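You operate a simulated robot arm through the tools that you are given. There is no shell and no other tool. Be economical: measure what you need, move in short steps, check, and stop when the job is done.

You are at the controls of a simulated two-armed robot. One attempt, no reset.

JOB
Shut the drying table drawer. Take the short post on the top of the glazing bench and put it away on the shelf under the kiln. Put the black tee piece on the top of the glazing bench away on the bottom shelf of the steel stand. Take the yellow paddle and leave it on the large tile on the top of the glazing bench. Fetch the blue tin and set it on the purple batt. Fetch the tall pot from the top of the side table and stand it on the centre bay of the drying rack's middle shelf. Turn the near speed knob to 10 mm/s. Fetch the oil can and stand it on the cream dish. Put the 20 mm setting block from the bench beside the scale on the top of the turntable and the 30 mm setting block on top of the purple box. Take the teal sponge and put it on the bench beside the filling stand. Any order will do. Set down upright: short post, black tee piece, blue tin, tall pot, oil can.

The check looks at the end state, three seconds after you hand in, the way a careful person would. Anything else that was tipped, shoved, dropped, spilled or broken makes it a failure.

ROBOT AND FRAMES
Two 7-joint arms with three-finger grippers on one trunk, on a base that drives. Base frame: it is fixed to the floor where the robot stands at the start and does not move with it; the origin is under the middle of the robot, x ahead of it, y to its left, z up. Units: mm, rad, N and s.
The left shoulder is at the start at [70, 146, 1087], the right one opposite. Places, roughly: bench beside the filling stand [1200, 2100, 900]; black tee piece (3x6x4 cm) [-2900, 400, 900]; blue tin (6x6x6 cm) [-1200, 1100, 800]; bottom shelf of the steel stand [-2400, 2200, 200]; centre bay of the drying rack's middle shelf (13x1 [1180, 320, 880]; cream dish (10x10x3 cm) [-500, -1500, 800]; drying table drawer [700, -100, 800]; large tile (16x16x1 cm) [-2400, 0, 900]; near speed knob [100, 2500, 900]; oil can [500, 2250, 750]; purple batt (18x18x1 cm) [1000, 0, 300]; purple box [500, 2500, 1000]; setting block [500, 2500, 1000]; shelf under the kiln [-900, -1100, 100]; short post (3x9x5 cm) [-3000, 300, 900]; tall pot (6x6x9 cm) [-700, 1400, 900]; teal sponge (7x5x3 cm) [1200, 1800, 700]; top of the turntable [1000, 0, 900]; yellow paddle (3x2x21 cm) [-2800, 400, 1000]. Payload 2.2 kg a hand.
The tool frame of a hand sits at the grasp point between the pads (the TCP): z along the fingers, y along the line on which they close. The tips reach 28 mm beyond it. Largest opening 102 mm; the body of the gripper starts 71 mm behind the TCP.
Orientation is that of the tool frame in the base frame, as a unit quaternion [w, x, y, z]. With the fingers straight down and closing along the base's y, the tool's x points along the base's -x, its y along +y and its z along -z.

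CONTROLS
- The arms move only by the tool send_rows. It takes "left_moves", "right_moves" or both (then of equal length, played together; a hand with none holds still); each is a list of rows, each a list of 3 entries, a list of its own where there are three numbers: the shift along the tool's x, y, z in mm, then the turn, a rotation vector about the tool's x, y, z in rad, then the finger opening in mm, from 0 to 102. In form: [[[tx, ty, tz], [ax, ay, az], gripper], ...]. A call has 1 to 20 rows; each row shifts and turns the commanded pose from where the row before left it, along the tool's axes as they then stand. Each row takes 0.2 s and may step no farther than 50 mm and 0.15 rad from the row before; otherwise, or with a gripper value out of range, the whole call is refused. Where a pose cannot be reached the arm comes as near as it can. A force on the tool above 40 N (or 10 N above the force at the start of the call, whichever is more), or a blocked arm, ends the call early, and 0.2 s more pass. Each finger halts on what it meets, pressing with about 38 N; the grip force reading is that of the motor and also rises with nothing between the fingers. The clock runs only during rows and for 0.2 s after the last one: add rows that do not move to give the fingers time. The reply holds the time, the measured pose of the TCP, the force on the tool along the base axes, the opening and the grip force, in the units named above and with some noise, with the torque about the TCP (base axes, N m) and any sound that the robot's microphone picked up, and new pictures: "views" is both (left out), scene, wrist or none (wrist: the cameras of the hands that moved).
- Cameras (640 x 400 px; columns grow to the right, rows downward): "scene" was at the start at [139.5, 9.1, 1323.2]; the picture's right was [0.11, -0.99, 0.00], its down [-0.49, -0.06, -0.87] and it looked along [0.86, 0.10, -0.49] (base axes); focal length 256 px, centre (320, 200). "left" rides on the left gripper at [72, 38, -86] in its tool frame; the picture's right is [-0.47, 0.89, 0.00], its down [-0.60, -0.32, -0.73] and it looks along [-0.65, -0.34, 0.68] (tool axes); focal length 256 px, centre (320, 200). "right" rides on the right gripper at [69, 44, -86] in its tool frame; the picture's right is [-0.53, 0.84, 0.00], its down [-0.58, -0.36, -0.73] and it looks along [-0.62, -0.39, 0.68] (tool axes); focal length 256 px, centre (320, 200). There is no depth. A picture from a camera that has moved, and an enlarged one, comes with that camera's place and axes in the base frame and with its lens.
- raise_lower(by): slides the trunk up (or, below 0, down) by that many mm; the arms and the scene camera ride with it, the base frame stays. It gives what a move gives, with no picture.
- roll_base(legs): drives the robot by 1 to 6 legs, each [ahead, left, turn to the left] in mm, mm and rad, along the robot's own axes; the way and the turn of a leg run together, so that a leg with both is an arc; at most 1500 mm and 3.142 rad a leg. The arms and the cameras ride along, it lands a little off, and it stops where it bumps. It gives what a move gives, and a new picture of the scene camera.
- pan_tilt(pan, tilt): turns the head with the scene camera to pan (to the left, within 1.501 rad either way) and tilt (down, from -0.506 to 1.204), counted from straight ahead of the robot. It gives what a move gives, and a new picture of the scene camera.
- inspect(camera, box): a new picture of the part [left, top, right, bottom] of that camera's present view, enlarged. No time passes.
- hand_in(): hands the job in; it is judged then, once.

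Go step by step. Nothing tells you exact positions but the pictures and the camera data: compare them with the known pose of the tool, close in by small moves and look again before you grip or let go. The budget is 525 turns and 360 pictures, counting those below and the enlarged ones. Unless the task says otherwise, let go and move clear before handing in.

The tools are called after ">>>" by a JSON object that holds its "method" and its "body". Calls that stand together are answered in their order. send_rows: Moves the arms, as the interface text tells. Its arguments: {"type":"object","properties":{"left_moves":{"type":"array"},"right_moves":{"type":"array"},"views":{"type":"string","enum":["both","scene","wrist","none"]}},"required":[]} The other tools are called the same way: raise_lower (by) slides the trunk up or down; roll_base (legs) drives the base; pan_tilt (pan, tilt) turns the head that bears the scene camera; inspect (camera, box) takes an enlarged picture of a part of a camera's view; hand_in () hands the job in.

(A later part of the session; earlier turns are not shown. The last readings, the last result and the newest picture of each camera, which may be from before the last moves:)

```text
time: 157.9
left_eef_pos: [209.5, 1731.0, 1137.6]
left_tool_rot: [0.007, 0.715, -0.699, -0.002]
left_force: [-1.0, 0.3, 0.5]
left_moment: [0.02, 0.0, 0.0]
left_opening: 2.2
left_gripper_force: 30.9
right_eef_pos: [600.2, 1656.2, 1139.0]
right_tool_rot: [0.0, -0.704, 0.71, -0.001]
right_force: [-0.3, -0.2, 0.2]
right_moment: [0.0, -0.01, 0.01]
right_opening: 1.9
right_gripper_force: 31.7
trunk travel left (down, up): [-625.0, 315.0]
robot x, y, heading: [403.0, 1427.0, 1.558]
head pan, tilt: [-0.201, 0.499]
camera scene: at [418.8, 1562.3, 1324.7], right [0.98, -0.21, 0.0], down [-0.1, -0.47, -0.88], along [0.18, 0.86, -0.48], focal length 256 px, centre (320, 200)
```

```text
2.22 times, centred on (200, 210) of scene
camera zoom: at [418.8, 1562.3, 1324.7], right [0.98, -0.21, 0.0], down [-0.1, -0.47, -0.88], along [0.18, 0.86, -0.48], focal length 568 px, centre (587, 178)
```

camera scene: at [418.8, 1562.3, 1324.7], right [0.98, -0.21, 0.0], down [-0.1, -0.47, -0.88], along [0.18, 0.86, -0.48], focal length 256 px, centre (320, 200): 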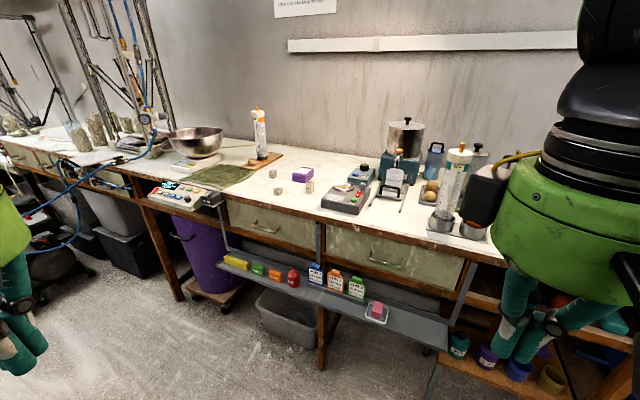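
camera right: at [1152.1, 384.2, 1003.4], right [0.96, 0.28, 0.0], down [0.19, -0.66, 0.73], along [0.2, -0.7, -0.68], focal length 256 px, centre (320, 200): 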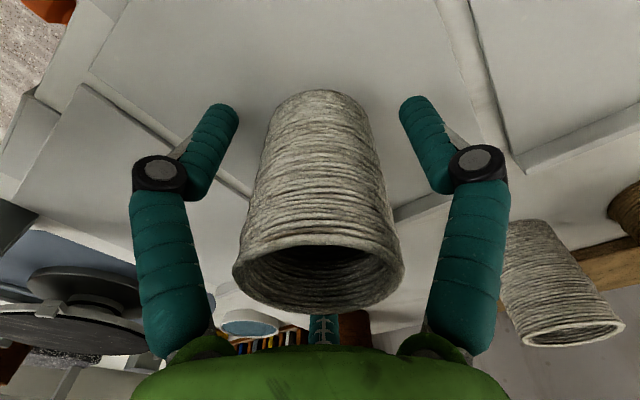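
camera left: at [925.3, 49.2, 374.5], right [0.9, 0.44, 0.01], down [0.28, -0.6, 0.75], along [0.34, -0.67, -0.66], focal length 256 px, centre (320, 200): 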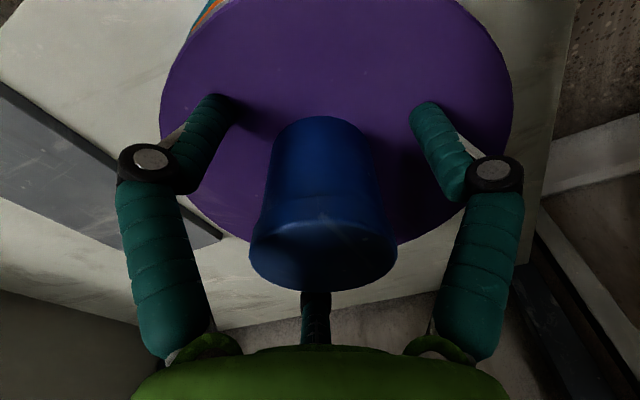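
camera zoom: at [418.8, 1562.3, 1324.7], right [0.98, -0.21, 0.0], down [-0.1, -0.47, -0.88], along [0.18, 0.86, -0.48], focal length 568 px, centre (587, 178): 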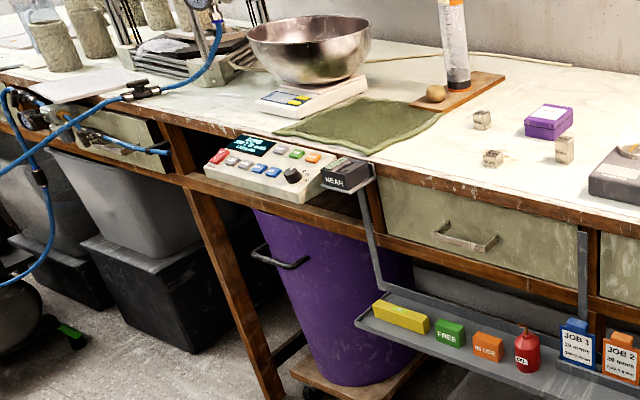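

The benches are rotated (heading ≈0.96). Three small setting blocks lie around the purple box near (480,2480); the oil can is on the tray shelf in front. Turn and approach for a better look.

>>> {"method": "roll_base", "body": {"legs": [[0, 0, -0.6], [200, 330, 0]]}}

>>> {"method": "pan_tilt", "body": {"pan": 0.05, "tilt": 0.65}}

```text
time: 162.0
left_eef_pos: [261.3, 2140.7, 1136.1]
left_tool_rot: [-0.006, -0.475, 0.88, 0.004]
left_force: [-0.9, -0.8, 0.3]
left_moment: [0.04, 0.0, -0.02]
left_opening: 2.0
left_gripper_force: 31.4
right_eef_pos: [539.7, 1856.1, 1139.7]
right_tool_rot: [0.0, -0.461, 0.887, -0.001]
right_force: [-0.8, 0.1, 0.1]
right_moment: [0.0, 0.01, -0.01]
right_opening: 2.1
right_gripper_force: 31.1
trunk travel left (down, up): [-625.0, 315.0]
robot x, y, heading: [244.1, 1779.5, 0.956]
head pan, tilt: [-0.201, 0.499]
camera scene: at [337.4, 1881.3, 1324.7], right [0.69, -0.73, 0.0], down [-0.35, -0.33, -0.88], along [0.64, 0.6, -0.48], focal length 256 px, centre (320, 200)
```

scene: 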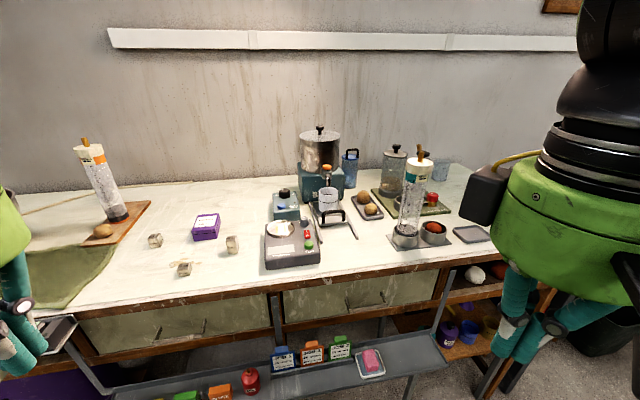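

```text
time: 162.8
left_eef_pos: [260.0, 2141.2, 1136.5]
left_tool_rot: [-0.005, -0.474, 0.88, 0.004]
left_force: [-0.1, 0.6, -0.3]
left_moment: [0.01, 0.0, 0.0]
left_opening: 2.1
left_gripper_force: 31.3
right_eef_pos: [537.5, 1856.3, 1139.6]
right_tool_rot: [0.0, -0.46, 0.888, -0.001]
right_force: [-0.7, -0.3, -0.1]
right_moment: [0.03, 0.01, -0.02]
right_opening: 2.1
right_gripper_force: 31.2
trunk travel left (down, up): [-625.0, 315.0]
robot x, y, heading: [241.7, 1784.3, 0.96]
head pan, tilt: [0.051, 0.649]
camera scene: at [317.1, 1893.1, 1311.3], right [0.85, -0.53, 0.0], down [-0.32, -0.51, -0.8], along [0.42, 0.67, -0.6], focal length 256 px, centre (320, 200)
```

scene: 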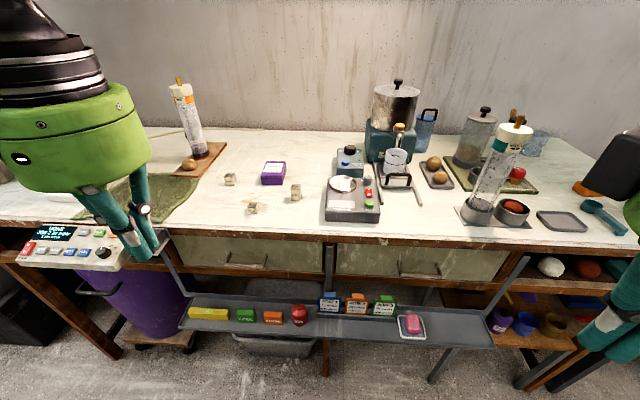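

>>> {"method": "inspect", "body": {"camera": "scene", "box": [200, 140, 340, 230]}}

>>> {"method": "inspect", "body": {"camera": "scene", "box": [10, 210, 330, 350]}}

```text
4.44 times, centred on (270, 185) of scene
camera zoom: at [317.1, 1893.1, 1311.3], right [0.85, -0.53, 0.0], down [-0.32, -0.51, -0.8], along [0.42, 0.67, -0.6], focal length 1136 px, centre (542, 267)
```

zoom: 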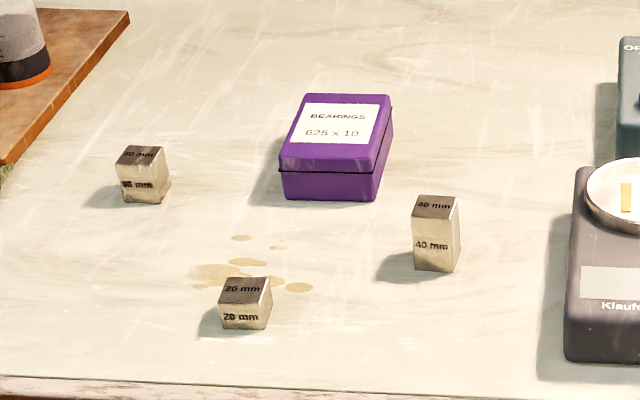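

```text
2.00 times, centred on (170, 280) of scene
camera zoom: at [317.1, 1893.1, 1311.3], right [0.85, -0.53, 0.0], down [-0.32, -0.51, -0.8], along [0.42, 0.67, -0.6], focal length 511 px, centre (620, 40)
```

zoom: 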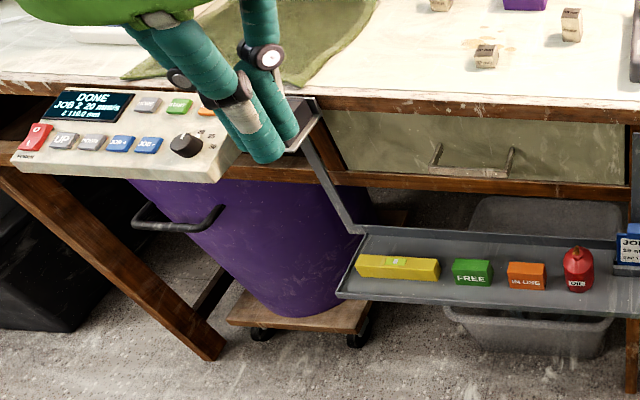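

Blocks are labelled: 20 mm (front), 30 mm (left-back), 40 mm. Check my base footprint against the tray by looking straight down.

>>> {"method": "pan_tilt", "body": {"pan": 0.0, "tilt": 1.2}}

```text
time: 163.8
left_eef_pos: [261.2, 2140.4, 1135.9]
left_tool_rot: [-0.007, -0.475, 0.88, 0.003]
left_force: [0.2, 0.4, -0.3]
left_moment: [-0.01, 0.02, 0.01]
left_opening: 1.9
left_gripper_force: 31.5
right_eef_pos: [538.3, 1857.0, 1139.1]
right_tool_rot: [-0.001, -0.461, 0.888, -0.001]
right_force: [0.4, -0.8, 0.1]
right_moment: [0.04, -0.02, 0.03]
right_opening: 1.9
right_gripper_force: 31.6
trunk travel left (down, up): [-625.0, 315.0]
robot x, y, heading: [241.8, 1780.2, 0.957]
head pan, tilt: [0.0, 1.201]
camera scene: at [303.1, 1865.3, 1271.0], right [0.82, -0.57, 0.0], down [-0.54, -0.76, -0.36], along [0.21, 0.3, -0.93], focal length 256 px, centre (320, 200)
```

scene: 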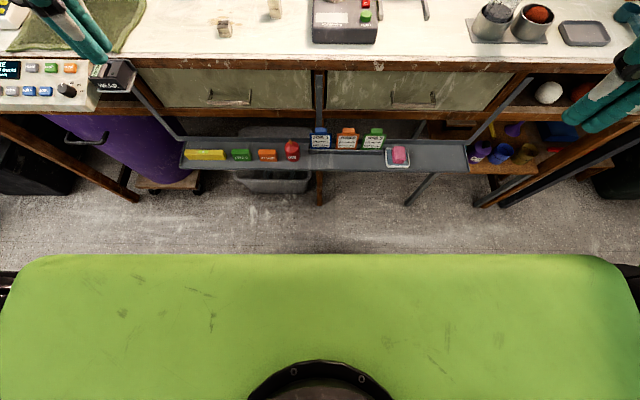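

Base front stays within ~265 mm; there's room. Drive 195 ahead, open the left hand.

>>> {"method": "roll_base", "body": {"legs": [[195, 0, 0]]}}

>>> {"method": "pan_tilt", "body": {"pan": 0.3, "tilt": 0.8}}

```text
time: 165.3
left_eef_pos: [371.8, 2298.4, 1135.3]
left_tool_rot: [-0.005, -0.475, 0.88, 0.004]
left_force: [0.2, 0.3, -0.2]
left_moment: [-0.04, 0.0, 0.0]
left_opening: 2.1
left_gripper_force: 31.2
right_eef_pos: [649.6, 2016.7, 1140.0]
right_tool_rot: [0.0, -0.461, 0.887, -0.001]
right_force: [0.0, -0.2, -0.6]
right_moment: [0.02, -0.02, 0.01]
right_opening: 2.0
right_gripper_force: 31.1
trunk travel left (down, up): [-625.0, 315.0]
robot x, y, heading: [352.1, 1938.0, 0.958]
head pan, tilt: [0.0, 1.201]
camera scene: at [414.3, 2023.8, 1271.1], right [0.82, -0.57, 0.0], down [-0.53, -0.76, -0.36], along [0.21, 0.3, -0.93], focal length 256 px, centre (320, 200)
```

scene: 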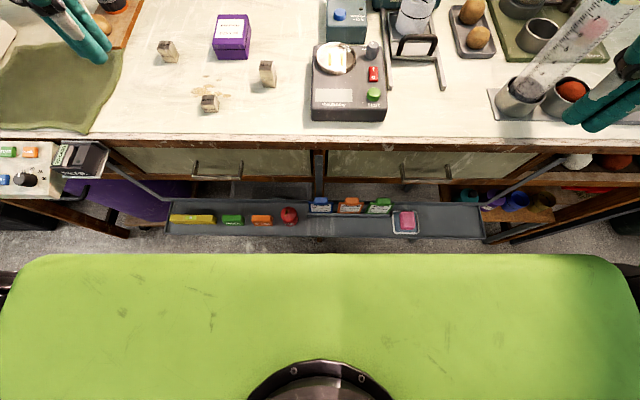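

```text
time: 166.2
left_eef_pos: [371.4, 2299.4, 1135.7]
left_tool_rot: [-0.005, -0.474, 0.88, 0.005]
left_force: [-1.1, -0.9, 0.2]
left_moment: [0.0, -0.04, -0.01]
left_opening: 2.2
left_gripper_force: 32.2
right_eef_pos: [650.8, 2017.2, 1139.2]
right_tool_rot: [0.0, -0.46, 0.888, 0.0]
right_force: [-0.3, 1.1, 0.5]
right_moment: [0.0, -0.01, -0.02]
right_opening: 1.9
right_gripper_force: 31.3
trunk travel left (down, up): [-625.0, 315.0]
robot x, y, heading: [353.7, 1939.0, 0.962]
head pan, tilt: [0.3, 0.799]
camera scene: at [407.4, 2055.4, 1298.7], right [0.95, -0.31, 0.0], down [-0.22, -0.68, -0.7], along [0.21, 0.66, -0.72], focal length 256 px, centre (320, 200)
```

scene: 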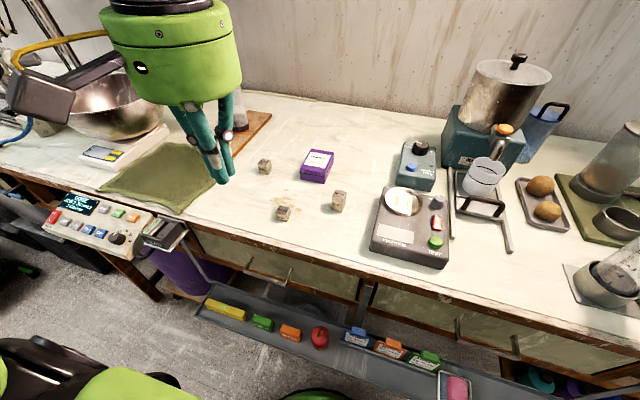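

Top view fixes the 30 mm block at (431,2547) and 20 mm block at (442,2398), bench z≈900. Move the left hand above the 30 mm block.

>>> {"method": "send_rows", "body": {"left_moves": [[[-40, 15, 10], [0.01, -0.01, 0], 30], [[-40, 15, 20], [0, 0, 0], 70], [[-40, 16, 20], [0, 0, 0], 70], [[-40, 16, 22], [0, 0, 0], 70], [[-40, 16, 25], [0, 0, 0], 70], [[-38, 15, 25], [0, 0, 0], 70]], "views": "wrist"}}

```text
time: 167.6
left_eef_pos: [424.4, 2551.1, 1013.8]
left_tool_rot: [0.0, -0.474, 0.88, 0.002]
left_force: [0.1, 0.6, -0.3]
left_moment: [-0.03, 0.04, -0.03]
left_opening: 69.7
left_gripper_force: 0.1
right_eef_pos: [651.2, 2018.3, 1138.6]
right_tool_rot: [-0.002, -0.46, 0.888, -0.001]
right_force: [-0.1, 0.0, -0.1]
right_moment: [-0.03, 0.05, 0.0]
right_opening: 2.3
right_gripper_force: 31.0
trunk travel left (down, up): [-625.0, 315.0]
robot x, y, heading: [356.3, 1939.2, 0.959]
head pan, tilt: [0.3, 0.799]
camera left: at [353.2, 2511.0, 1099.9], right [-0.48, 0.87, 0.0], down [0.6, 0.33, 0.73], along [0.64, 0.36, -0.68], focal length 256 px, centre (320, 200)
```

left: 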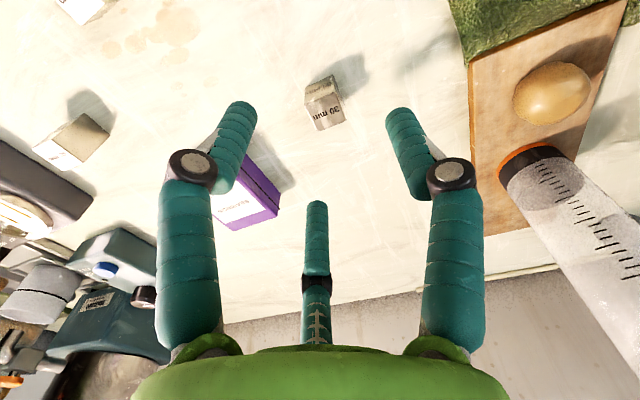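

>>> {"method": "send_rows", "body": {"left_moves": [[[-9, -2, 30], [0, 0, 0], 70], [[0, 0, 30], [0, 0, 0], 70]], "views": "none"}}

>>> {"method": "inspect", "body": {"camera": "left", "box": [200, 60, 440, 210]}}

```text
time: 168.2
left_eef_pos: [431.0, 2556.4, 953.1]
left_tool_rot: [0.001, -0.475, 0.88, 0.002]
left_force: [0.0, -0.1, -0.5]
left_moment: [0.0, 0.02, 0.02]
left_opening: 70.0
left_gripper_force: 0.0
right_eef_pos: [650.6, 2017.4, 1139.7]
right_tool_rot: [0.0, -0.46, 0.888, -0.002]
right_force: [0.4, 0.2, -0.9]
right_moment: [-0.02, -0.03, 0.01]
right_opening: 2.1
right_gripper_force: 31.1
trunk travel left (down, up): [-625.0, 315.0]
robot x, y, heading: [353.7, 1942.8, 0.958]
head pan, tilt: [0.3, 0.799]
```

```text
2.67 times, centred on (320, 135) of left
camera zoom: at [359.0, 2516.0, 1040.3], right [-0.49, 0.87, 0.0], down [0.6, 0.33, 0.73], along [0.64, 0.36, -0.68], focal length 683 px, centre (320, 373)
```

zoom: 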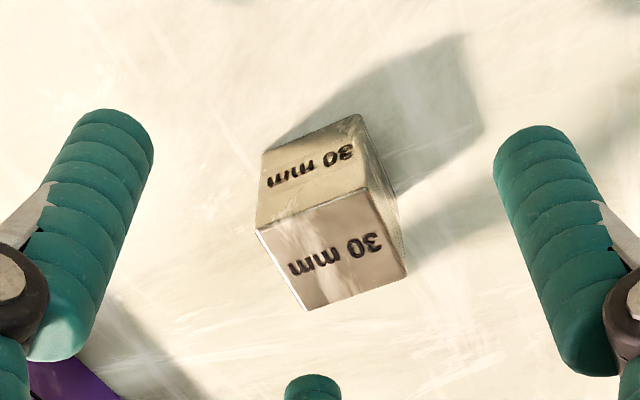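

The 30 mm block is at (430.7,2560), aligned with the gripper. Descend carefully.

>>> {"method": "send_rows", "body": {"left_moves": [[[-3, 2, 15], [0, 0, 0], 60], [[0, 0, 6], [0, 0, 0], 60], [[0, 0, 0], [0, 0, 0], 60]], "views": "wrist"}}

```text
time: 169.0
left_eef_pos: [431.8, 2560.6, 934.3]
left_tool_rot: [0.002, -0.475, 0.88, 0.002]
left_force: [0.6, -0.3, 0.3]
left_moment: [-0.04, 0.0, -0.01]
left_opening: 60.2
left_gripper_force: 0.0
right_eef_pos: [651.5, 2017.0, 1139.6]
right_tool_rot: [0.0, -0.46, 0.888, 0.0]
right_force: [0.6, -0.1, 0.0]
right_moment: [-0.01, 0.0, 0.02]
right_opening: 2.0
right_gripper_force: 31.6
trunk travel left (down, up): [-625.0, 315.0]
robot x, y, heading: [356.2, 1942.8, 0.966]
head pan, tilt: [0.3, 0.799]
camera left: at [359.7, 2519.6, 1020.5], right [-0.49, 0.87, 0.0], down [0.6, 0.33, 0.73], along [0.64, 0.36, -0.68], focal length 256 px, centre (320, 200)
```

left: 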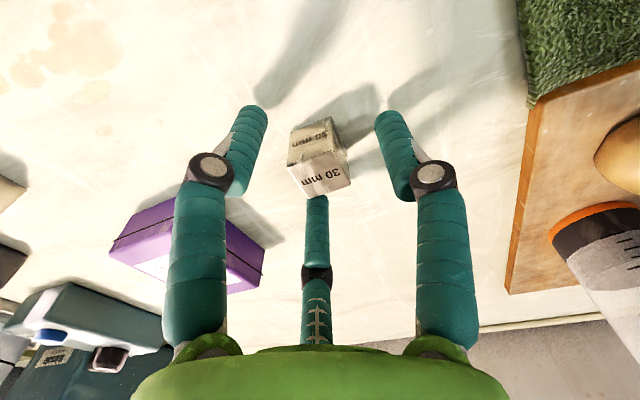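

>>> {"method": "send_rows", "body": {"left_moves": [[[0, 0, 5], [0, 0, 0], 60], [[0, 0, 4], [0, 0, 0], 60]], "views": "none"}}

>>> {"method": "inspect", "body": {"camera": "left", "box": [200, 60, 440, 210]}}

```text
time: 169.6
left_eef_pos: [430.5, 2560.5, 925.9]
left_tool_rot: [0.002, -0.475, 0.88, 0.004]
left_force: [-0.3, 0.8, 3.4]
left_moment: [-0.07, 0.0, -0.06]
left_opening: 60.0
left_gripper_force: 0.1
right_eef_pos: [649.6, 2016.8, 1139.9]
right_tool_rot: [0.0, -0.462, 0.887, 0.001]
right_force: [0.0, 0.2, 0.2]
right_moment: [-0.01, -0.02, 0.03]
right_opening: 1.9
right_gripper_force: 31.5
trunk travel left (down, up): [-625.0, 315.0]
robot x, y, heading: [353.7, 1935.4, 0.961]
head pan, tilt: [0.3, 0.799]
```

```text
2.67 times, centred on (320, 135) of left
camera zoom: at [359.4, 2519.9, 1011.9], right [-0.48, 0.87, 0.01], down [0.6, 0.33, 0.73], along [0.64, 0.36, -0.68], focal length 683 px, centre (320, 373)
```

zoom: 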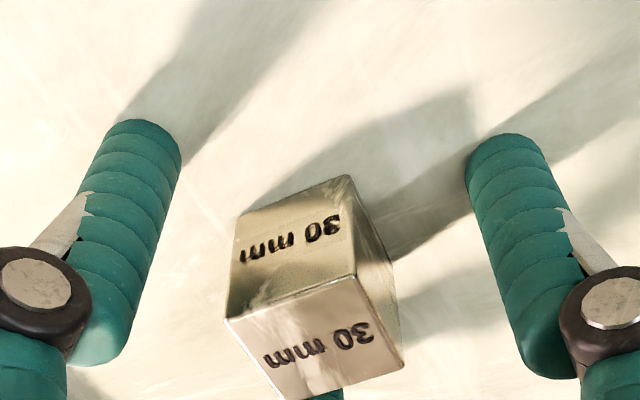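

Fingertips just touch the bench (z≈898). Raise 2 mm and grip.

>>> {"method": "send_rows", "body": {"left_moves": [[[0, 0, -2.5], [0, 0, 0], 60], [[0, 0, 0], [0, 0, 0], 10], [[0, 0, 0], [0, 0, 0], 10], [[0, 0, 0], [0, 0, 0], 10], [[0, 0, -20], [0, 0, 0], 10], [[0, 0, -30], [0, 0, 0], 10]], "views": "wrist"}}

```text
time: 171.0
left_eef_pos: [430.2, 2560.0, 978.3]
left_tool_rot: [0.001, -0.474, 0.88, 0.002]
left_force: [-0.7, -1.0, -1.1]
left_moment: [0.03, -0.02, 0.0]
left_opening: 29.9
left_gripper_force: 38.2
right_eef_pos: [650.8, 2015.9, 1139.1]
right_tool_rot: [0.001, -0.462, 0.887, 0.0]
right_force: [-0.4, 0.7, -0.9]
right_moment: [-0.02, -0.03, -0.03]
right_opening: 1.9
right_gripper_force: 31.5
trunk travel left (down, up): [-625.0, 315.0]
robot x, y, heading: [356.3, 1939.5, 0.958]
head pan, tilt: [0.3, 0.799]
camera left: at [358.9, 2519.1, 1064.7], right [-0.48, 0.87, 0.01], down [0.6, 0.33, 0.73], along [0.64, 0.36, -0.68], focal length 256 px, centre (320, 200)
```

left: 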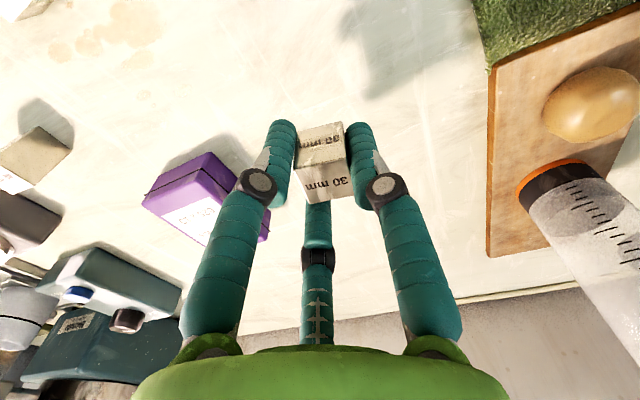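

Block held. Move it over the purple box (545,2499).

>>> {"method": "send_rows", "body": {"left_moves": [[[0, -20, -40], [0, 0, 0], 10], [[-5, -40, 0], [0, 0, 0], 10], [[-6, -40, 0], [0, 0, 0], 10], [[-5, -29, 0], [0, 0, 0], 10]], "views": "both"}}

>>> {"method": "inspect", "body": {"camera": "scene", "box": [240, 100, 400, 220]}}

```text
time: 172.0
left_eef_pos: [509.9, 2488.0, 1011.9]
left_tool_rot: [0.002, -0.475, 0.88, 0.003]
left_force: [-0.3, -0.5, -1.1]
left_moment: [0.0, -0.02, 0.01]
left_opening: 29.8
left_gripper_force: 38.0
left hand out of reach, approached as far as the arm can: row 3, 4
right_eef_pos: [650.3, 2016.6, 1140.0]
right_tool_rot: [0.0, -0.461, 0.887, 0.0]
right_force: [0.4, 1.0, -0.7]
right_moment: [0.0, 0.01, -0.02]
right_opening: 1.9
right_gripper_force: 31.9
trunk travel left (down, up): [-625.0, 315.0]
robot x, y, heading: [356.8, 1938.4, 0.957]
head pan, tilt: [0.3, 0.799]
camera scene: at [407.3, 2054.2, 1298.9], right [0.95, -0.31, 0.0], down [-0.22, -0.68, -0.7], along [0.21, 0.66, -0.72], focal length 256 px, centre (320, 200)
camera left: at [438.6, 2447.5, 1097.1], right [-0.49, 0.87, 0.01], down [0.6, 0.33, 0.73], along [0.64, 0.36, -0.68], focal length 256 px, centre (320, 200)
```

scene: 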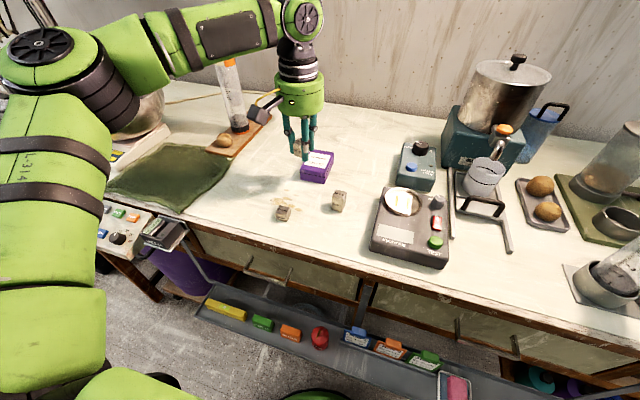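
left: 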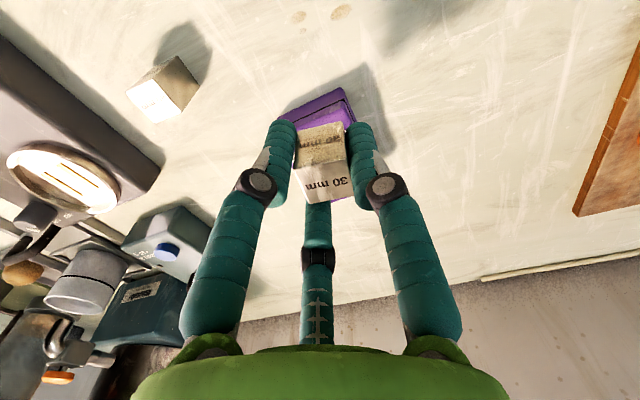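

```text
3.33 times, centred on (320, 160) of scene
camera zoom: at [407.3, 2054.2, 1298.9], right [0.95, -0.31, 0.0], down [-0.22, -0.68, -0.7], along [0.21, 0.66, -0.72], focal length 852 px, centre (320, 333)
```

zoom: 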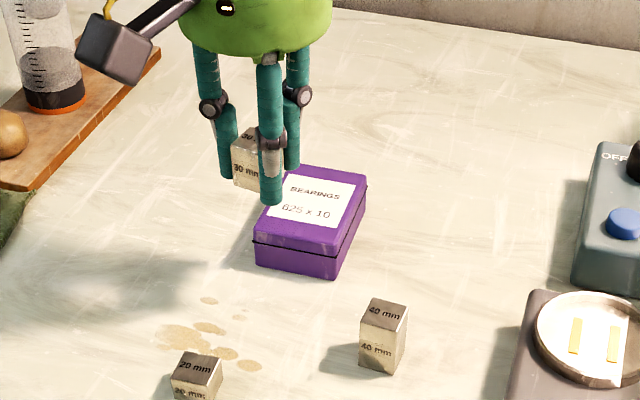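

Arm is at its limit; roll 40 mm closer.

>>> {"method": "roll_base", "body": {"legs": [[40, 0, 0]]}}

>>> {"method": "send_rows", "body": {"left_moves": [[[0, 0, 0], [0, 0, 0], 10], [[0, 0, 0], [0, 0, 0], 10]], "views": "wrist"}}

```text
time: 172.9
left_eef_pos: [531.5, 2519.9, 1012.2]
left_tool_rot: [0.004, -0.474, 0.88, 0.003]
left_force: [-0.7, -0.4, -0.4]
left_moment: [0.06, 0.0, 0.01]
left_opening: 29.6
left_gripper_force: 37.7
right_eef_pos: [670.5, 2046.8, 1140.6]
right_tool_rot: [0.002, -0.462, 0.887, 0.001]
right_force: [-1.0, -0.3, 0.2]
right_moment: [0.02, 0.0, -0.02]
right_opening: 2.0
right_gripper_force: 31.1
trunk travel left (down, up): [-625.0, 315.0]
robot x, y, heading: [378.9, 1976.4, 0.959]
head pan, tilt: [0.3, 0.799]
camera scene: at [428.2, 2085.1, 1299.1], right [0.95, -0.31, 0.0], down [-0.22, -0.68, -0.7], along [0.21, 0.67, -0.72], focal length 256 px, centre (320, 200)
```

scene: 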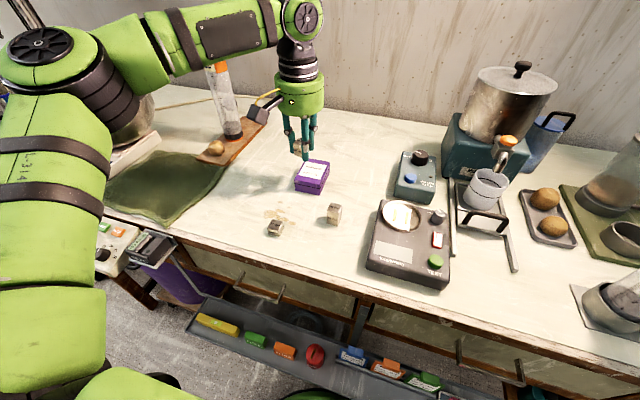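

```text
time: 173.5
left_eef_pos: [533.7, 2521.3, 1010.8]
left_tool_rot: [0.001, -0.475, 0.88, 0.002]
left_force: [0.6, 0.3, -1.8]
left_moment: [0.01, 0.0, 0.0]
left_opening: 29.4
left_gripper_force: 37.6
right_eef_pos: [672.7, 2048.9, 1139.5]
right_tool_rot: [0.001, -0.462, 0.887, 0.0]
right_force: [0.8, 0.6, 0.6]
right_moment: [-0.02, 0.0, -0.03]
right_opening: 1.9
right_gripper_force: 31.3
trunk travel left (down, up): [-625.0, 315.0]
robot x, y, heading: [375.0, 1973.2, 0.96]
head pan, tilt: [0.3, 0.799]
camera left: at [461.5, 2481.1, 1096.7], right [-0.48, 0.87, 0.0], down [0.6, 0.33, 0.73], along [0.64, 0.36, -0.68], focal length 256 px, centre (320, 200)
```

left: 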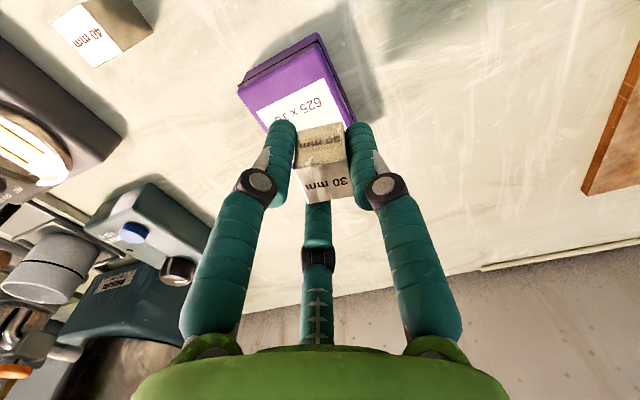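

>>> {"method": "send_rows", "body": {"left_moves": [[[10, -16, 15], [0, 0, 0], 10], [[0, 0, 10], [0, 0, 0], 10]], "views": "both"}}

>>> {"method": "inspect", "body": {"camera": "scene", "box": [230, 110, 390, 230]}}

```text
time: 174.1
left_eef_pos: [541.1, 2504.0, 985.2]
left_tool_rot: [0.002, -0.475, 0.88, 0.002]
left_force: [-0.2, 0.1, -1.6]
left_moment: [0.0, 0.02, 0.02]
left_opening: 29.7
left_gripper_force: 38.3
right_eef_pos: [672.2, 2049.9, 1139.7]
right_tool_rot: [0.0, -0.462, 0.887, -0.001]
right_force: [-0.9, 0.4, 0.4]
right_moment: [-0.01, -0.04, -0.01]
right_opening: 2.1
right_gripper_force: 31.6
trunk travel left (down, up): [-625.0, 315.0]
robot x, y, heading: [379.0, 1967.3, 0.961]
head pan, tilt: [0.3, 0.799]
camera scene: at [430.2, 2088.7, 1298.6], right [0.95, -0.31, 0.0], down [-0.22, -0.68, -0.7], along [0.21, 0.66, -0.72], focal length 256 px, centre (320, 200)
camera left: at [468.8, 2464.0, 1071.3], right [-0.49, 0.87, 0.0], down [0.6, 0.33, 0.73], along [0.64, 0.36, -0.68], focal length 256 px, centre (320, 200)
```

scene: 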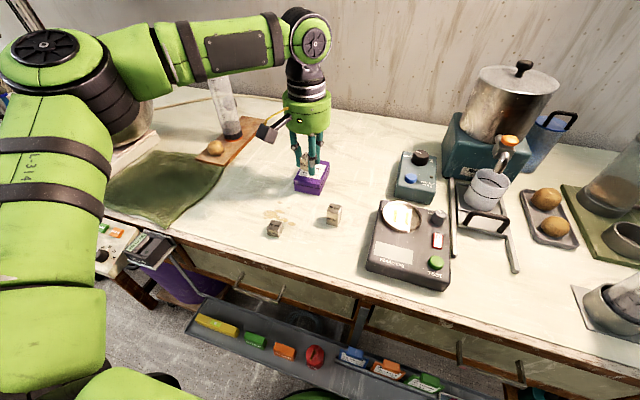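
left: 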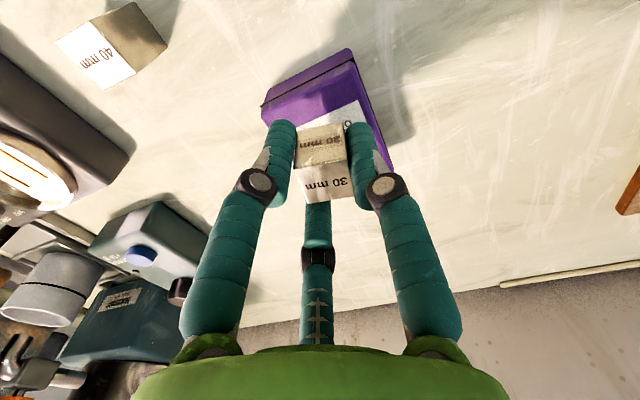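

```text
3.33 times, centred on (310, 170) of scene
camera zoom: at [430.2, 2088.7, 1298.6], right [0.95, -0.31, 0.0], down [-0.22, -0.68, -0.7], along [0.21, 0.66, -0.72], focal length 852 px, centre (353, 300)
```

zoom: 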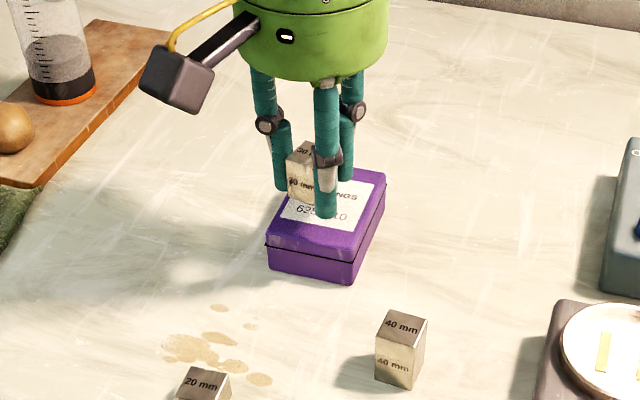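

>>> {"method": "send_rows", "body": {"left_moves": [[[0, -4, 8], [0, 0, 0], 10], [[0, 0, 4], [0, 0, 0], 10], [[0, 0, 3], [0, 0, 0], 10]], "views": "none"}}

>>> {"method": "inspect", "body": {"camera": "scene", "box": [260, 130, 350, 200]}}

```text
time: 174.9
left_eef_pos: [543.3, 2501.3, 969.5]
left_tool_rot: [0.003, -0.475, 0.88, 0.003]
left_force: [-0.3, 0.0, -1.0]
left_moment: [0.0, 0.01, -0.03]
left_opening: 29.3
left_gripper_force: 37.9
right_eef_pos: [674.2, 2050.7, 1140.2]
right_tool_rot: [0.0, -0.462, 0.887, 0.0]
right_force: [0.1, -0.9, 0.2]
right_moment: [0.02, 0.01, -0.02]
right_opening: 2.3
right_gripper_force: 31.4
trunk travel left (down, up): [-625.0, 315.0]
robot x, y, heading: [379.0, 1973.4, 0.961]
head pan, tilt: [0.3, 0.799]
```

```text
5.71 times, centred on (305, 165) of scene
camera zoom: at [430.1, 2087.9, 1298.7], right [0.95, -0.31, 0.0], down [-0.22, -0.68, -0.7], along [0.21, 0.66, -0.72], focal length 1461 px, centre (406, 400)
```

zoom: 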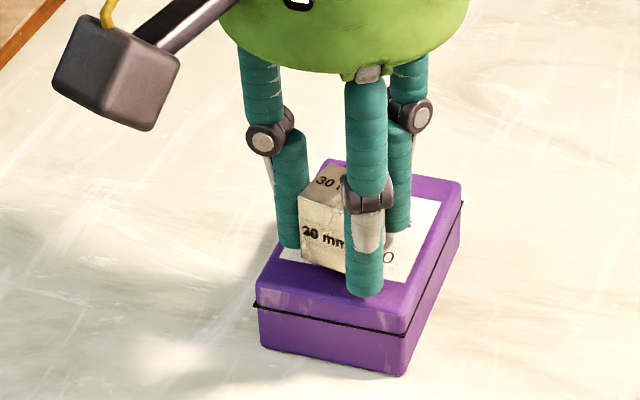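

Nearly there; lower in 2 mm steps.

>>> {"method": "send_rows", "body": {"left_moves": [[[0, 0, 2], [0, 0, 0], 10], [[0, 0, 2], [0, 0, 0], 10]], "views": "none"}}

```text
time: 175.5
left_eef_pos: [541.0, 2502.3, 966.7]
left_tool_rot: [0.003, -0.475, 0.88, 0.002]
left_force: [0.1, 0.2, -1.0]
left_moment: [-0.03, -0.01, 0.0]
left_opening: 29.3
left_gripper_force: 38.3
right_eef_pos: [672.5, 2049.5, 1138.7]
right_tool_rot: [0.0, -0.461, 0.887, 0.0]
right_force: [-1.1, -0.3, -1.2]
right_moment: [-0.02, 0.05, 0.02]
right_opening: 2.0
right_gripper_force: 31.2
trunk travel left (down, up): [-625.0, 315.0]
robot x, y, heading: [377.7, 1974.3, 0.96]
head pan, tilt: [0.3, 0.799]
```

>>> {"method": "send_rows", "body": {"left_moves": [[[0, 0, 2], [0, 0, 0], 10], [[0, 0, 2], [0, 0, 0], 10]], "views": "none"}}

>>> {"method": "inspect", "body": {"camera": "scene", "box": [260, 130, 350, 200]}}

```text
time: 176.1
left_eef_pos: [541.6, 2501.5, 963.8]
left_tool_rot: [0.004, -0.475, 0.88, 0.002]
left_force: [-0.2, 0.6, 1.4]
left_moment: [0.04, -0.01, 0.01]
left_opening: 29.5
left_gripper_force: 38.2
right_eef_pos: [673.0, 2049.3, 1141.0]
right_tool_rot: [0.0, -0.462, 0.887, -0.001]
right_force: [0.5, -0.7, 0.5]
right_moment: [-0.03, 0.02, 0.03]
right_opening: 2.1
right_gripper_force: 31.1
trunk travel left (down, up): [-625.0, 315.0]
robot x, y, heading: [375.9, 1970.7, 0.962]
head pan, tilt: [0.3, 0.799]
```

```text
5.71 times, centred on (305, 165) of scene
camera zoom: at [429.8, 2087.6, 1298.8], right [0.95, -0.31, 0.0], down [-0.22, -0.68, -0.7], along [0.21, 0.66, -0.72], focal length 1461 px, centre (406, 400)
```

zoom: 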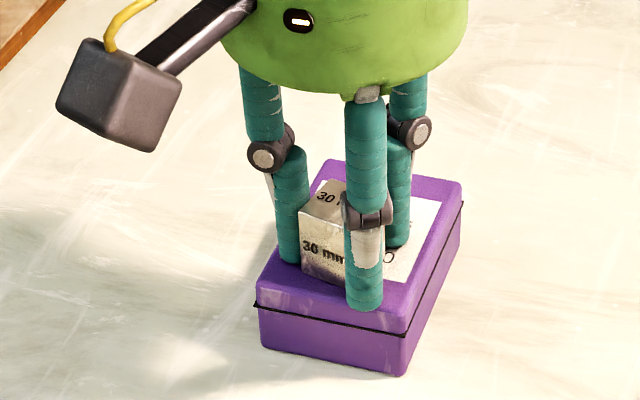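

Light contact. Open and lift.

>>> {"method": "send_rows", "body": {"left_moves": [[[0, 0, 0], [0, 0, 0], 36], [[0, 0, 0], [0, 0, 0], 50], [[0, 0, -10], [0, 0, 0], 60], [[0, 0, -40], [0, 0, 0], 60], [[0, 0, -40], [0, 0, 0], 60]], "views": "none"}}

>>> {"method": "inspect", "body": {"camera": "scene", "box": [230, 110, 390, 230]}}

```text
time: 177.3
left_eef_pos: [531.7, 2498.5, 1050.8]
left_tool_rot: [0.002, -0.475, 0.88, 0.002]
left_force: [-0.2, -0.1, -0.8]
left_moment: [0.05, -0.01, -0.02]
left_opening: 60.2
left_gripper_force: 0.2
left hand out of reach, approached as far as the arm can: row 4, 5
right_eef_pos: [671.9, 2047.5, 1139.7]
right_tool_rot: [0.0, -0.462, 0.887, 0.0]
right_force: [-0.6, 0.0, -0.3]
right_moment: [-0.03, 0.02, 0.03]
right_opening: 2.1
right_gripper_force: 30.7
trunk travel left (down, up): [-625.0, 315.0]
robot x, y, heading: [374.6, 1967.9, 0.957]
head pan, tilt: [0.3, 0.799]
```

```text
3.33 times, centred on (310, 170) of scene
camera zoom: at [429.6, 2087.2, 1298.7], right [0.95, -0.31, 0.0], down [-0.22, -0.68, -0.7], along [0.21, 0.66, -0.72], focal length 852 px, centre (353, 300)
```

zoom: 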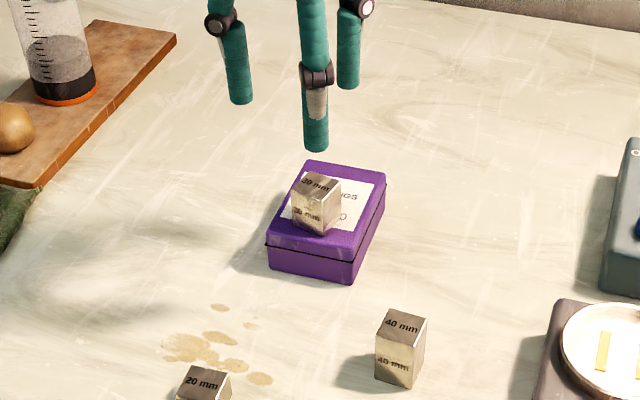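

30 mm block sits on the box. Next the near speed knob: retract the left hand and roll left to the console.

>>> {"method": "send_rows", "body": {"left_moves": [[[45, 0, -10], [0, 0, 0], 60], [[45, 0, -10], [0, 0, 0], 60], [[45, 0, -10], [0, 0, 0], 60], [[45, 0, -10], [0, 0, 0], 60], [[45, 0, -10], [0, 0, 0], 60], [[20, 0, 0], [0, 0, 0], 60]], "views": "none"}}

>>> {"method": "roll_base", "body": {"legs": [[-200, 0, 0], [0, 350, 0]]}}

>>> {"method": "pan_tilt", "body": {"pan": 0.4, "tilt": 0.8}}

```text
time: 178.7
left_eef_pos: [397.5, 2293.6, 1098.1]
left_tool_rot: [0.002, -0.475, 0.88, 0.002]
left_force: [0.0, 0.7, 0.2]
left_moment: [-0.03, 0.03, 0.01]
left_opening: 60.0
left_gripper_force: 0.1
right_eef_pos: [672.2, 2048.8, 1140.3]
right_tool_rot: [0.0, -0.461, 0.887, 0.001]
right_force: [0.0, 0.6, 0.6]
right_moment: [0.01, 0.0, -0.03]
right_opening: 2.2
right_gripper_force: 31.1
trunk travel left (down, up): [-625.0, 315.0]
robot x, y, heading: [379.1, 1970.3, 0.964]
head pan, tilt: [0.3, 0.799]
```

```text
time: 182.1
left_eef_pos: [-2.4, 2332.1, 1098.9]
left_tool_rot: [0.002, -0.475, 0.88, 0.004]
left_force: [0.1, -0.3, 0.2]
left_moment: [-0.01, -0.03, 0.0]
left_opening: 60.1
left_gripper_force: 0.0
right_eef_pos: [273.7, 2086.5, 1138.7]
right_tool_rot: [0.001, -0.462, 0.887, 0.0]
right_force: [0.8, -0.2, 1.2]
right_moment: [-0.01, 0.04, -0.01]
right_opening: 2.2
right_gripper_force: 31.1
trunk travel left (down, up): [-625.0, 315.0]
robot x, y, heading: [-25.3, 2010.0, 0.961]
head pan, tilt: [0.3, 0.799]
camera scene: at [30.7, 2125.5, 1298.7], right [0.95, -0.3, 0.0], down [-0.22, -0.68, -0.7], along [0.21, 0.66, -0.72], focal length 256 px, centre (320, 200)
```

scene: 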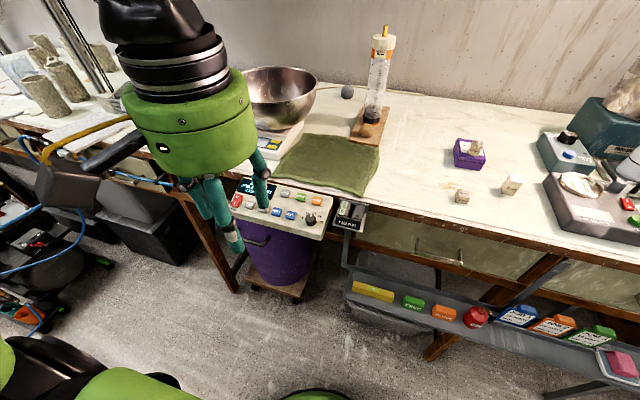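

```text
time: 182.8
left_eef_pos: [-3.0, 2333.3, 1098.1]
left_tool_rot: [0.001, -0.475, 0.88, 0.002]
left_force: [0.1, -0.4, 1.1]
left_moment: [0.01, -0.02, -0.01]
left_opening: 59.7
left_gripper_force: 0.1
right_eef_pos: [271.9, 2088.3, 1140.2]
right_tool_rot: [0.001, -0.463, 0.886, -0.001]
right_force: [-0.3, -0.8, 0.6]
right_moment: [0.01, -0.01, 0.01]
right_opening: 2.2
right_gripper_force: 31.6
trunk travel left (down, up): [-625.0, 315.0]
robot x, y, heading: [-20.6, 2009.1, 0.964]
head pan, tilt: [0.4, 0.799]
camera scene: at [21.9, 2128.3, 1298.7], right [0.98, -0.21, 0.0], down [-0.15, -0.7, -0.7], along [0.15, 0.68, -0.72], focal length 256 px, centre (320, 200)
```

scene: 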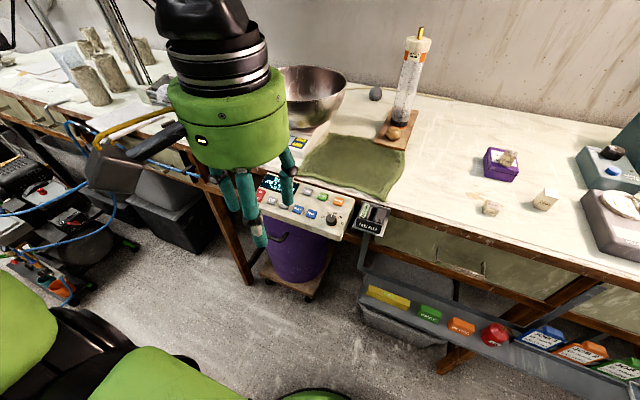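

>>> {"method": "inspect", "body": {"camera": "scene", "box": [250, 165, 400, 255]}}

>>> {"method": "inspect", "body": {"camera": "scene", "box": [305, 195, 360, 235]}}

```text
4.27 times, centred on (325, 210) of scene
camera zoom: at [21.9, 2128.3, 1298.7], right [0.98, -0.21, 0.0], down [-0.15, -0.7, -0.7], along [0.15, 0.68, -0.72], focal length 1091 px, centre (299, 157)
```

zoom: 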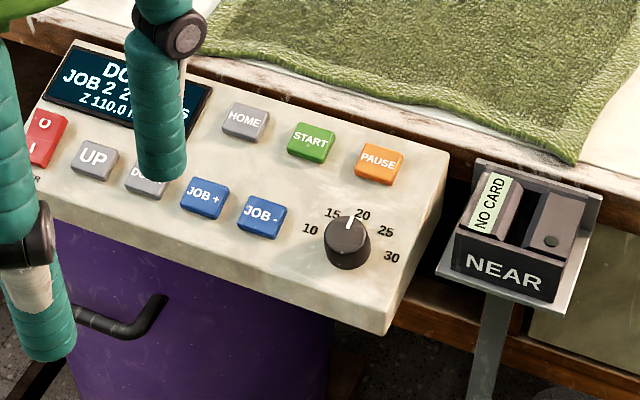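

```text
10.00 times, centred on (332, 215) of scene
camera zoom: at [21.9, 2128.3, 1298.7], right [0.98, -0.21, 0.0], down [-0.15, -0.7, -0.7], along [0.15, 0.68, -0.72], focal length 2556 px, centre (195, 50)
```

zoom: 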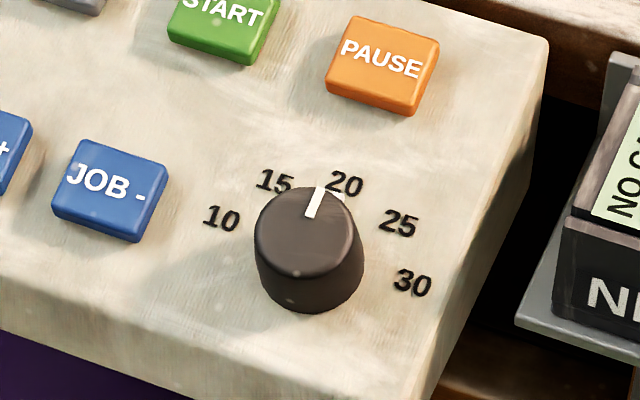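

Knob points to 20; the marks are 40° apart, so 10 is 80° counter-clockwise. Knob top is near (116,2449,900). Hover above it.

>>> {"method": "send_rows", "body": {"left_moves": [[[-40, -8, 10], [0, 0, 0], 60], [[-40, -8, 20], [0, 0, 0], 60], [[-40, -8, 25], [0, 0, 0], 60], [[-40, -7, 25], [0, 0, 0], 60]], "views": "wrist"}}

```text
time: 183.8
left_eef_pos: [113.7, 2451.5, 1018.5]
left_tool_rot: [0.001, -0.477, 0.879, 0.002]
left_force: [0.1, -0.7, 0.7]
left_moment: [-0.01, 0.01, 0.03]
left_opening: 60.0
left_gripper_force: 0.0
right_eef_pos: [275.4, 2090.8, 1139.8]
right_tool_rot: [-0.002, -0.462, 0.887, -0.001]
right_force: [0.0, 0.3, -1.1]
right_moment: [-0.03, 0.02, 0.01]
right_opening: 2.1
right_gripper_force: 31.7
trunk travel left (down, up): [-625.0, 315.0]
robot x, y, heading: [-26.5, 2010.9, 0.959]
head pan, tilt: [0.4, 0.799]
camera left: at [41.3, 2411.4, 1104.0], right [-0.49, 0.87, 0.0], down [0.6, 0.33, 0.73], along [0.64, 0.36, -0.68], focal length 256 px, centre (320, 200)
```

left: 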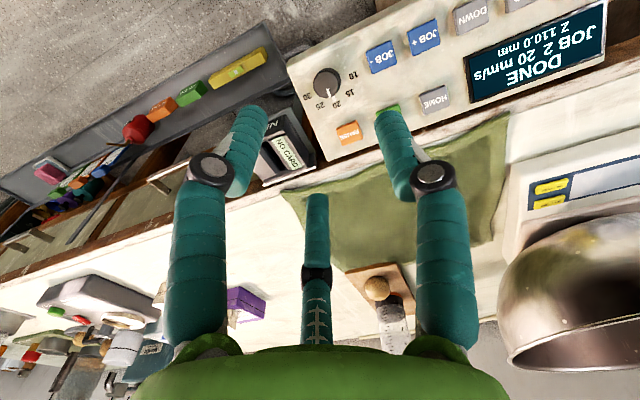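

>>> {"method": "send_rows", "body": {"left_moves": [[[-12, 1, 30], [0, 0, 0], 60], [[0, 0, 35], [0, 0, 0], 60]], "views": "none"}}

>>> {"method": "inspect", "body": {"camera": "left", "box": [220, 40, 460, 190]}}

>>> {"method": "inspect", "body": {"camera": "scene", "box": [280, 170, 380, 240]}}

```text
time: 184.4
left_eef_pos: [116.2, 2461.4, 954.3]
left_tool_rot: [0.002, -0.476, 0.879, 0.002]
left_force: [-0.3, 0.0, -0.1]
left_moment: [0.02, -0.02, 0.01]
left_opening: 59.7
left_gripper_force: 0.2
right_eef_pos: [272.5, 2088.3, 1139.3]
right_tool_rot: [0.0, -0.462, 0.887, -0.001]
right_force: [-0.2, 0.0, -0.1]
right_moment: [0.0, 0.01, 0.01]
right_opening: 2.0
right_gripper_force: 31.3
trunk travel left (down, up): [-625.0, 315.0]
robot x, y, heading: [-24.2, 2008.8, 0.958]
head pan, tilt: [0.4, 0.799]
```

```text
2.67 times, centred on (340, 115) of left
camera zoom: at [45.2, 2420.9, 1039.5], right [-0.49, 0.87, 0.0], down [0.59, 0.33, 0.73], along [0.64, 0.36, -0.68], focal length 683 px, centre (267, 427)
```

zoom: 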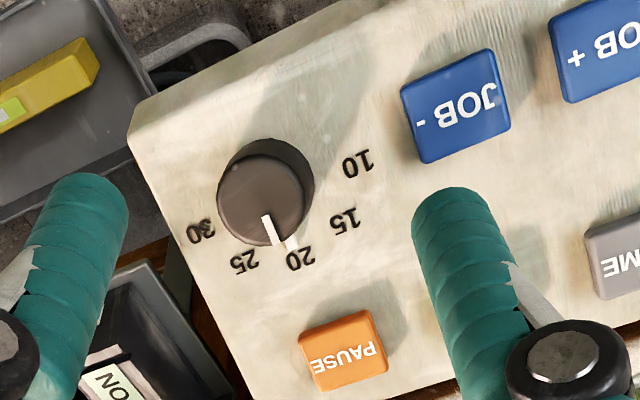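

```text
5.71 times, centred on (330, 205) of scene
camera zoom: at [22.6, 2128.9, 1298.6], right [0.98, -0.21, 0.0], down [-0.15, -0.7, -0.7], along [0.14, 0.68, -0.72], focal length 1461 px, centre (263, 171)
```

zoom: 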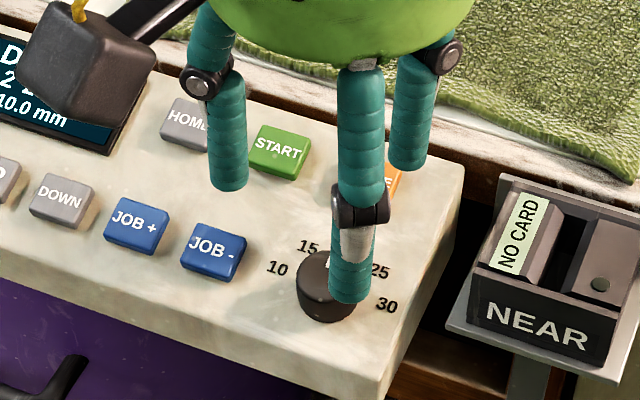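

Knob centre (123,2463,878). Align, tilt slightly to the panel, pre-rotate 40° clockwise and come down part way.

>>> {"method": "send_rows", "body": {"left_moves": [[[-3, -5, 5], [0, -0.1, 0], 44], [[0, 0, 5], [0, 0, 0.14], 44], [[0, 0, 5], [0, 0, 0.14], 44], [[0, 0, 5], [0, 0, 0.14], 44], [[0, 0, 5], [0, 0, 0.14], 44], [[0, 0, 5], [0, 0, 0.14], 44], [[0, 0, 8], [0, 0, 0], 44]], "views": "wrist"}}

>>> {"method": "inspect", "body": {"camera": "scene", "box": [280, 170, 380, 240]}}

```text
time: 186.0
left_eef_pos: [124.0, 2463.1, 915.9]
left_tool_rot: [0.034, -0.144, 0.988, 0.04]
left_force: [1.3, -0.6, 0.1]
left_moment: [0.03, 0.04, -0.01]
left_opening: 43.9
left_gripper_force: 0.0
right_eef_pos: [273.4, 2089.0, 1139.1]
right_tool_rot: [0.0, -0.463, 0.886, -0.001]
right_force: [0.4, 0.5, -0.3]
right_moment: [0.0, -0.01, 0.0]
right_opening: 2.3
right_gripper_force: 31.5
trunk travel left (down, up): [-625.0, 315.0]
robot x, y, heading: [-22.2, 2009.9, 0.964]
head pan, tilt: [0.4, 0.799]
camera left: at [39.2, 2471.6, 999.2], right [0.19, 0.98, 0.1], down [0.63, -0.2, 0.75], along [0.75, -0.08, -0.65], focal length 256 px, centre (320, 200)
```

left: 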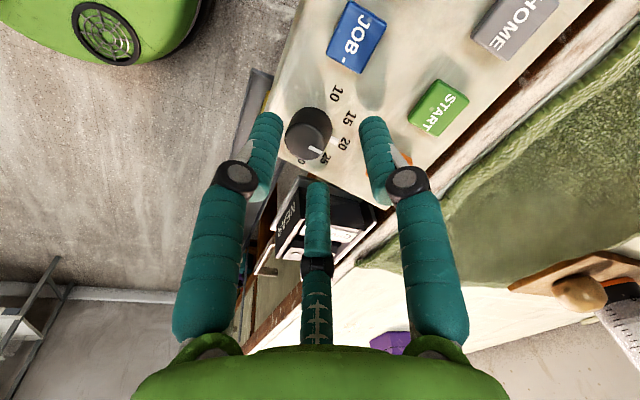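

```text
5.71 times, centred on (330, 205) of scene
camera zoom: at [22.4, 2128.3, 1298.7], right [0.98, -0.21, 0.0], down [-0.15, -0.7, -0.7], along [0.14, 0.68, -0.72], focal length 1461 px, centre (263, 171)
```

zoom: 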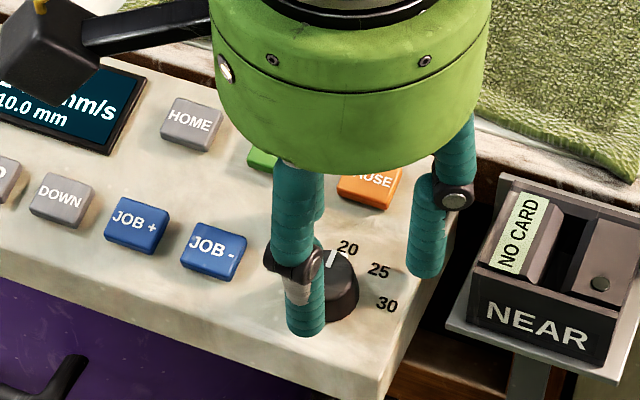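

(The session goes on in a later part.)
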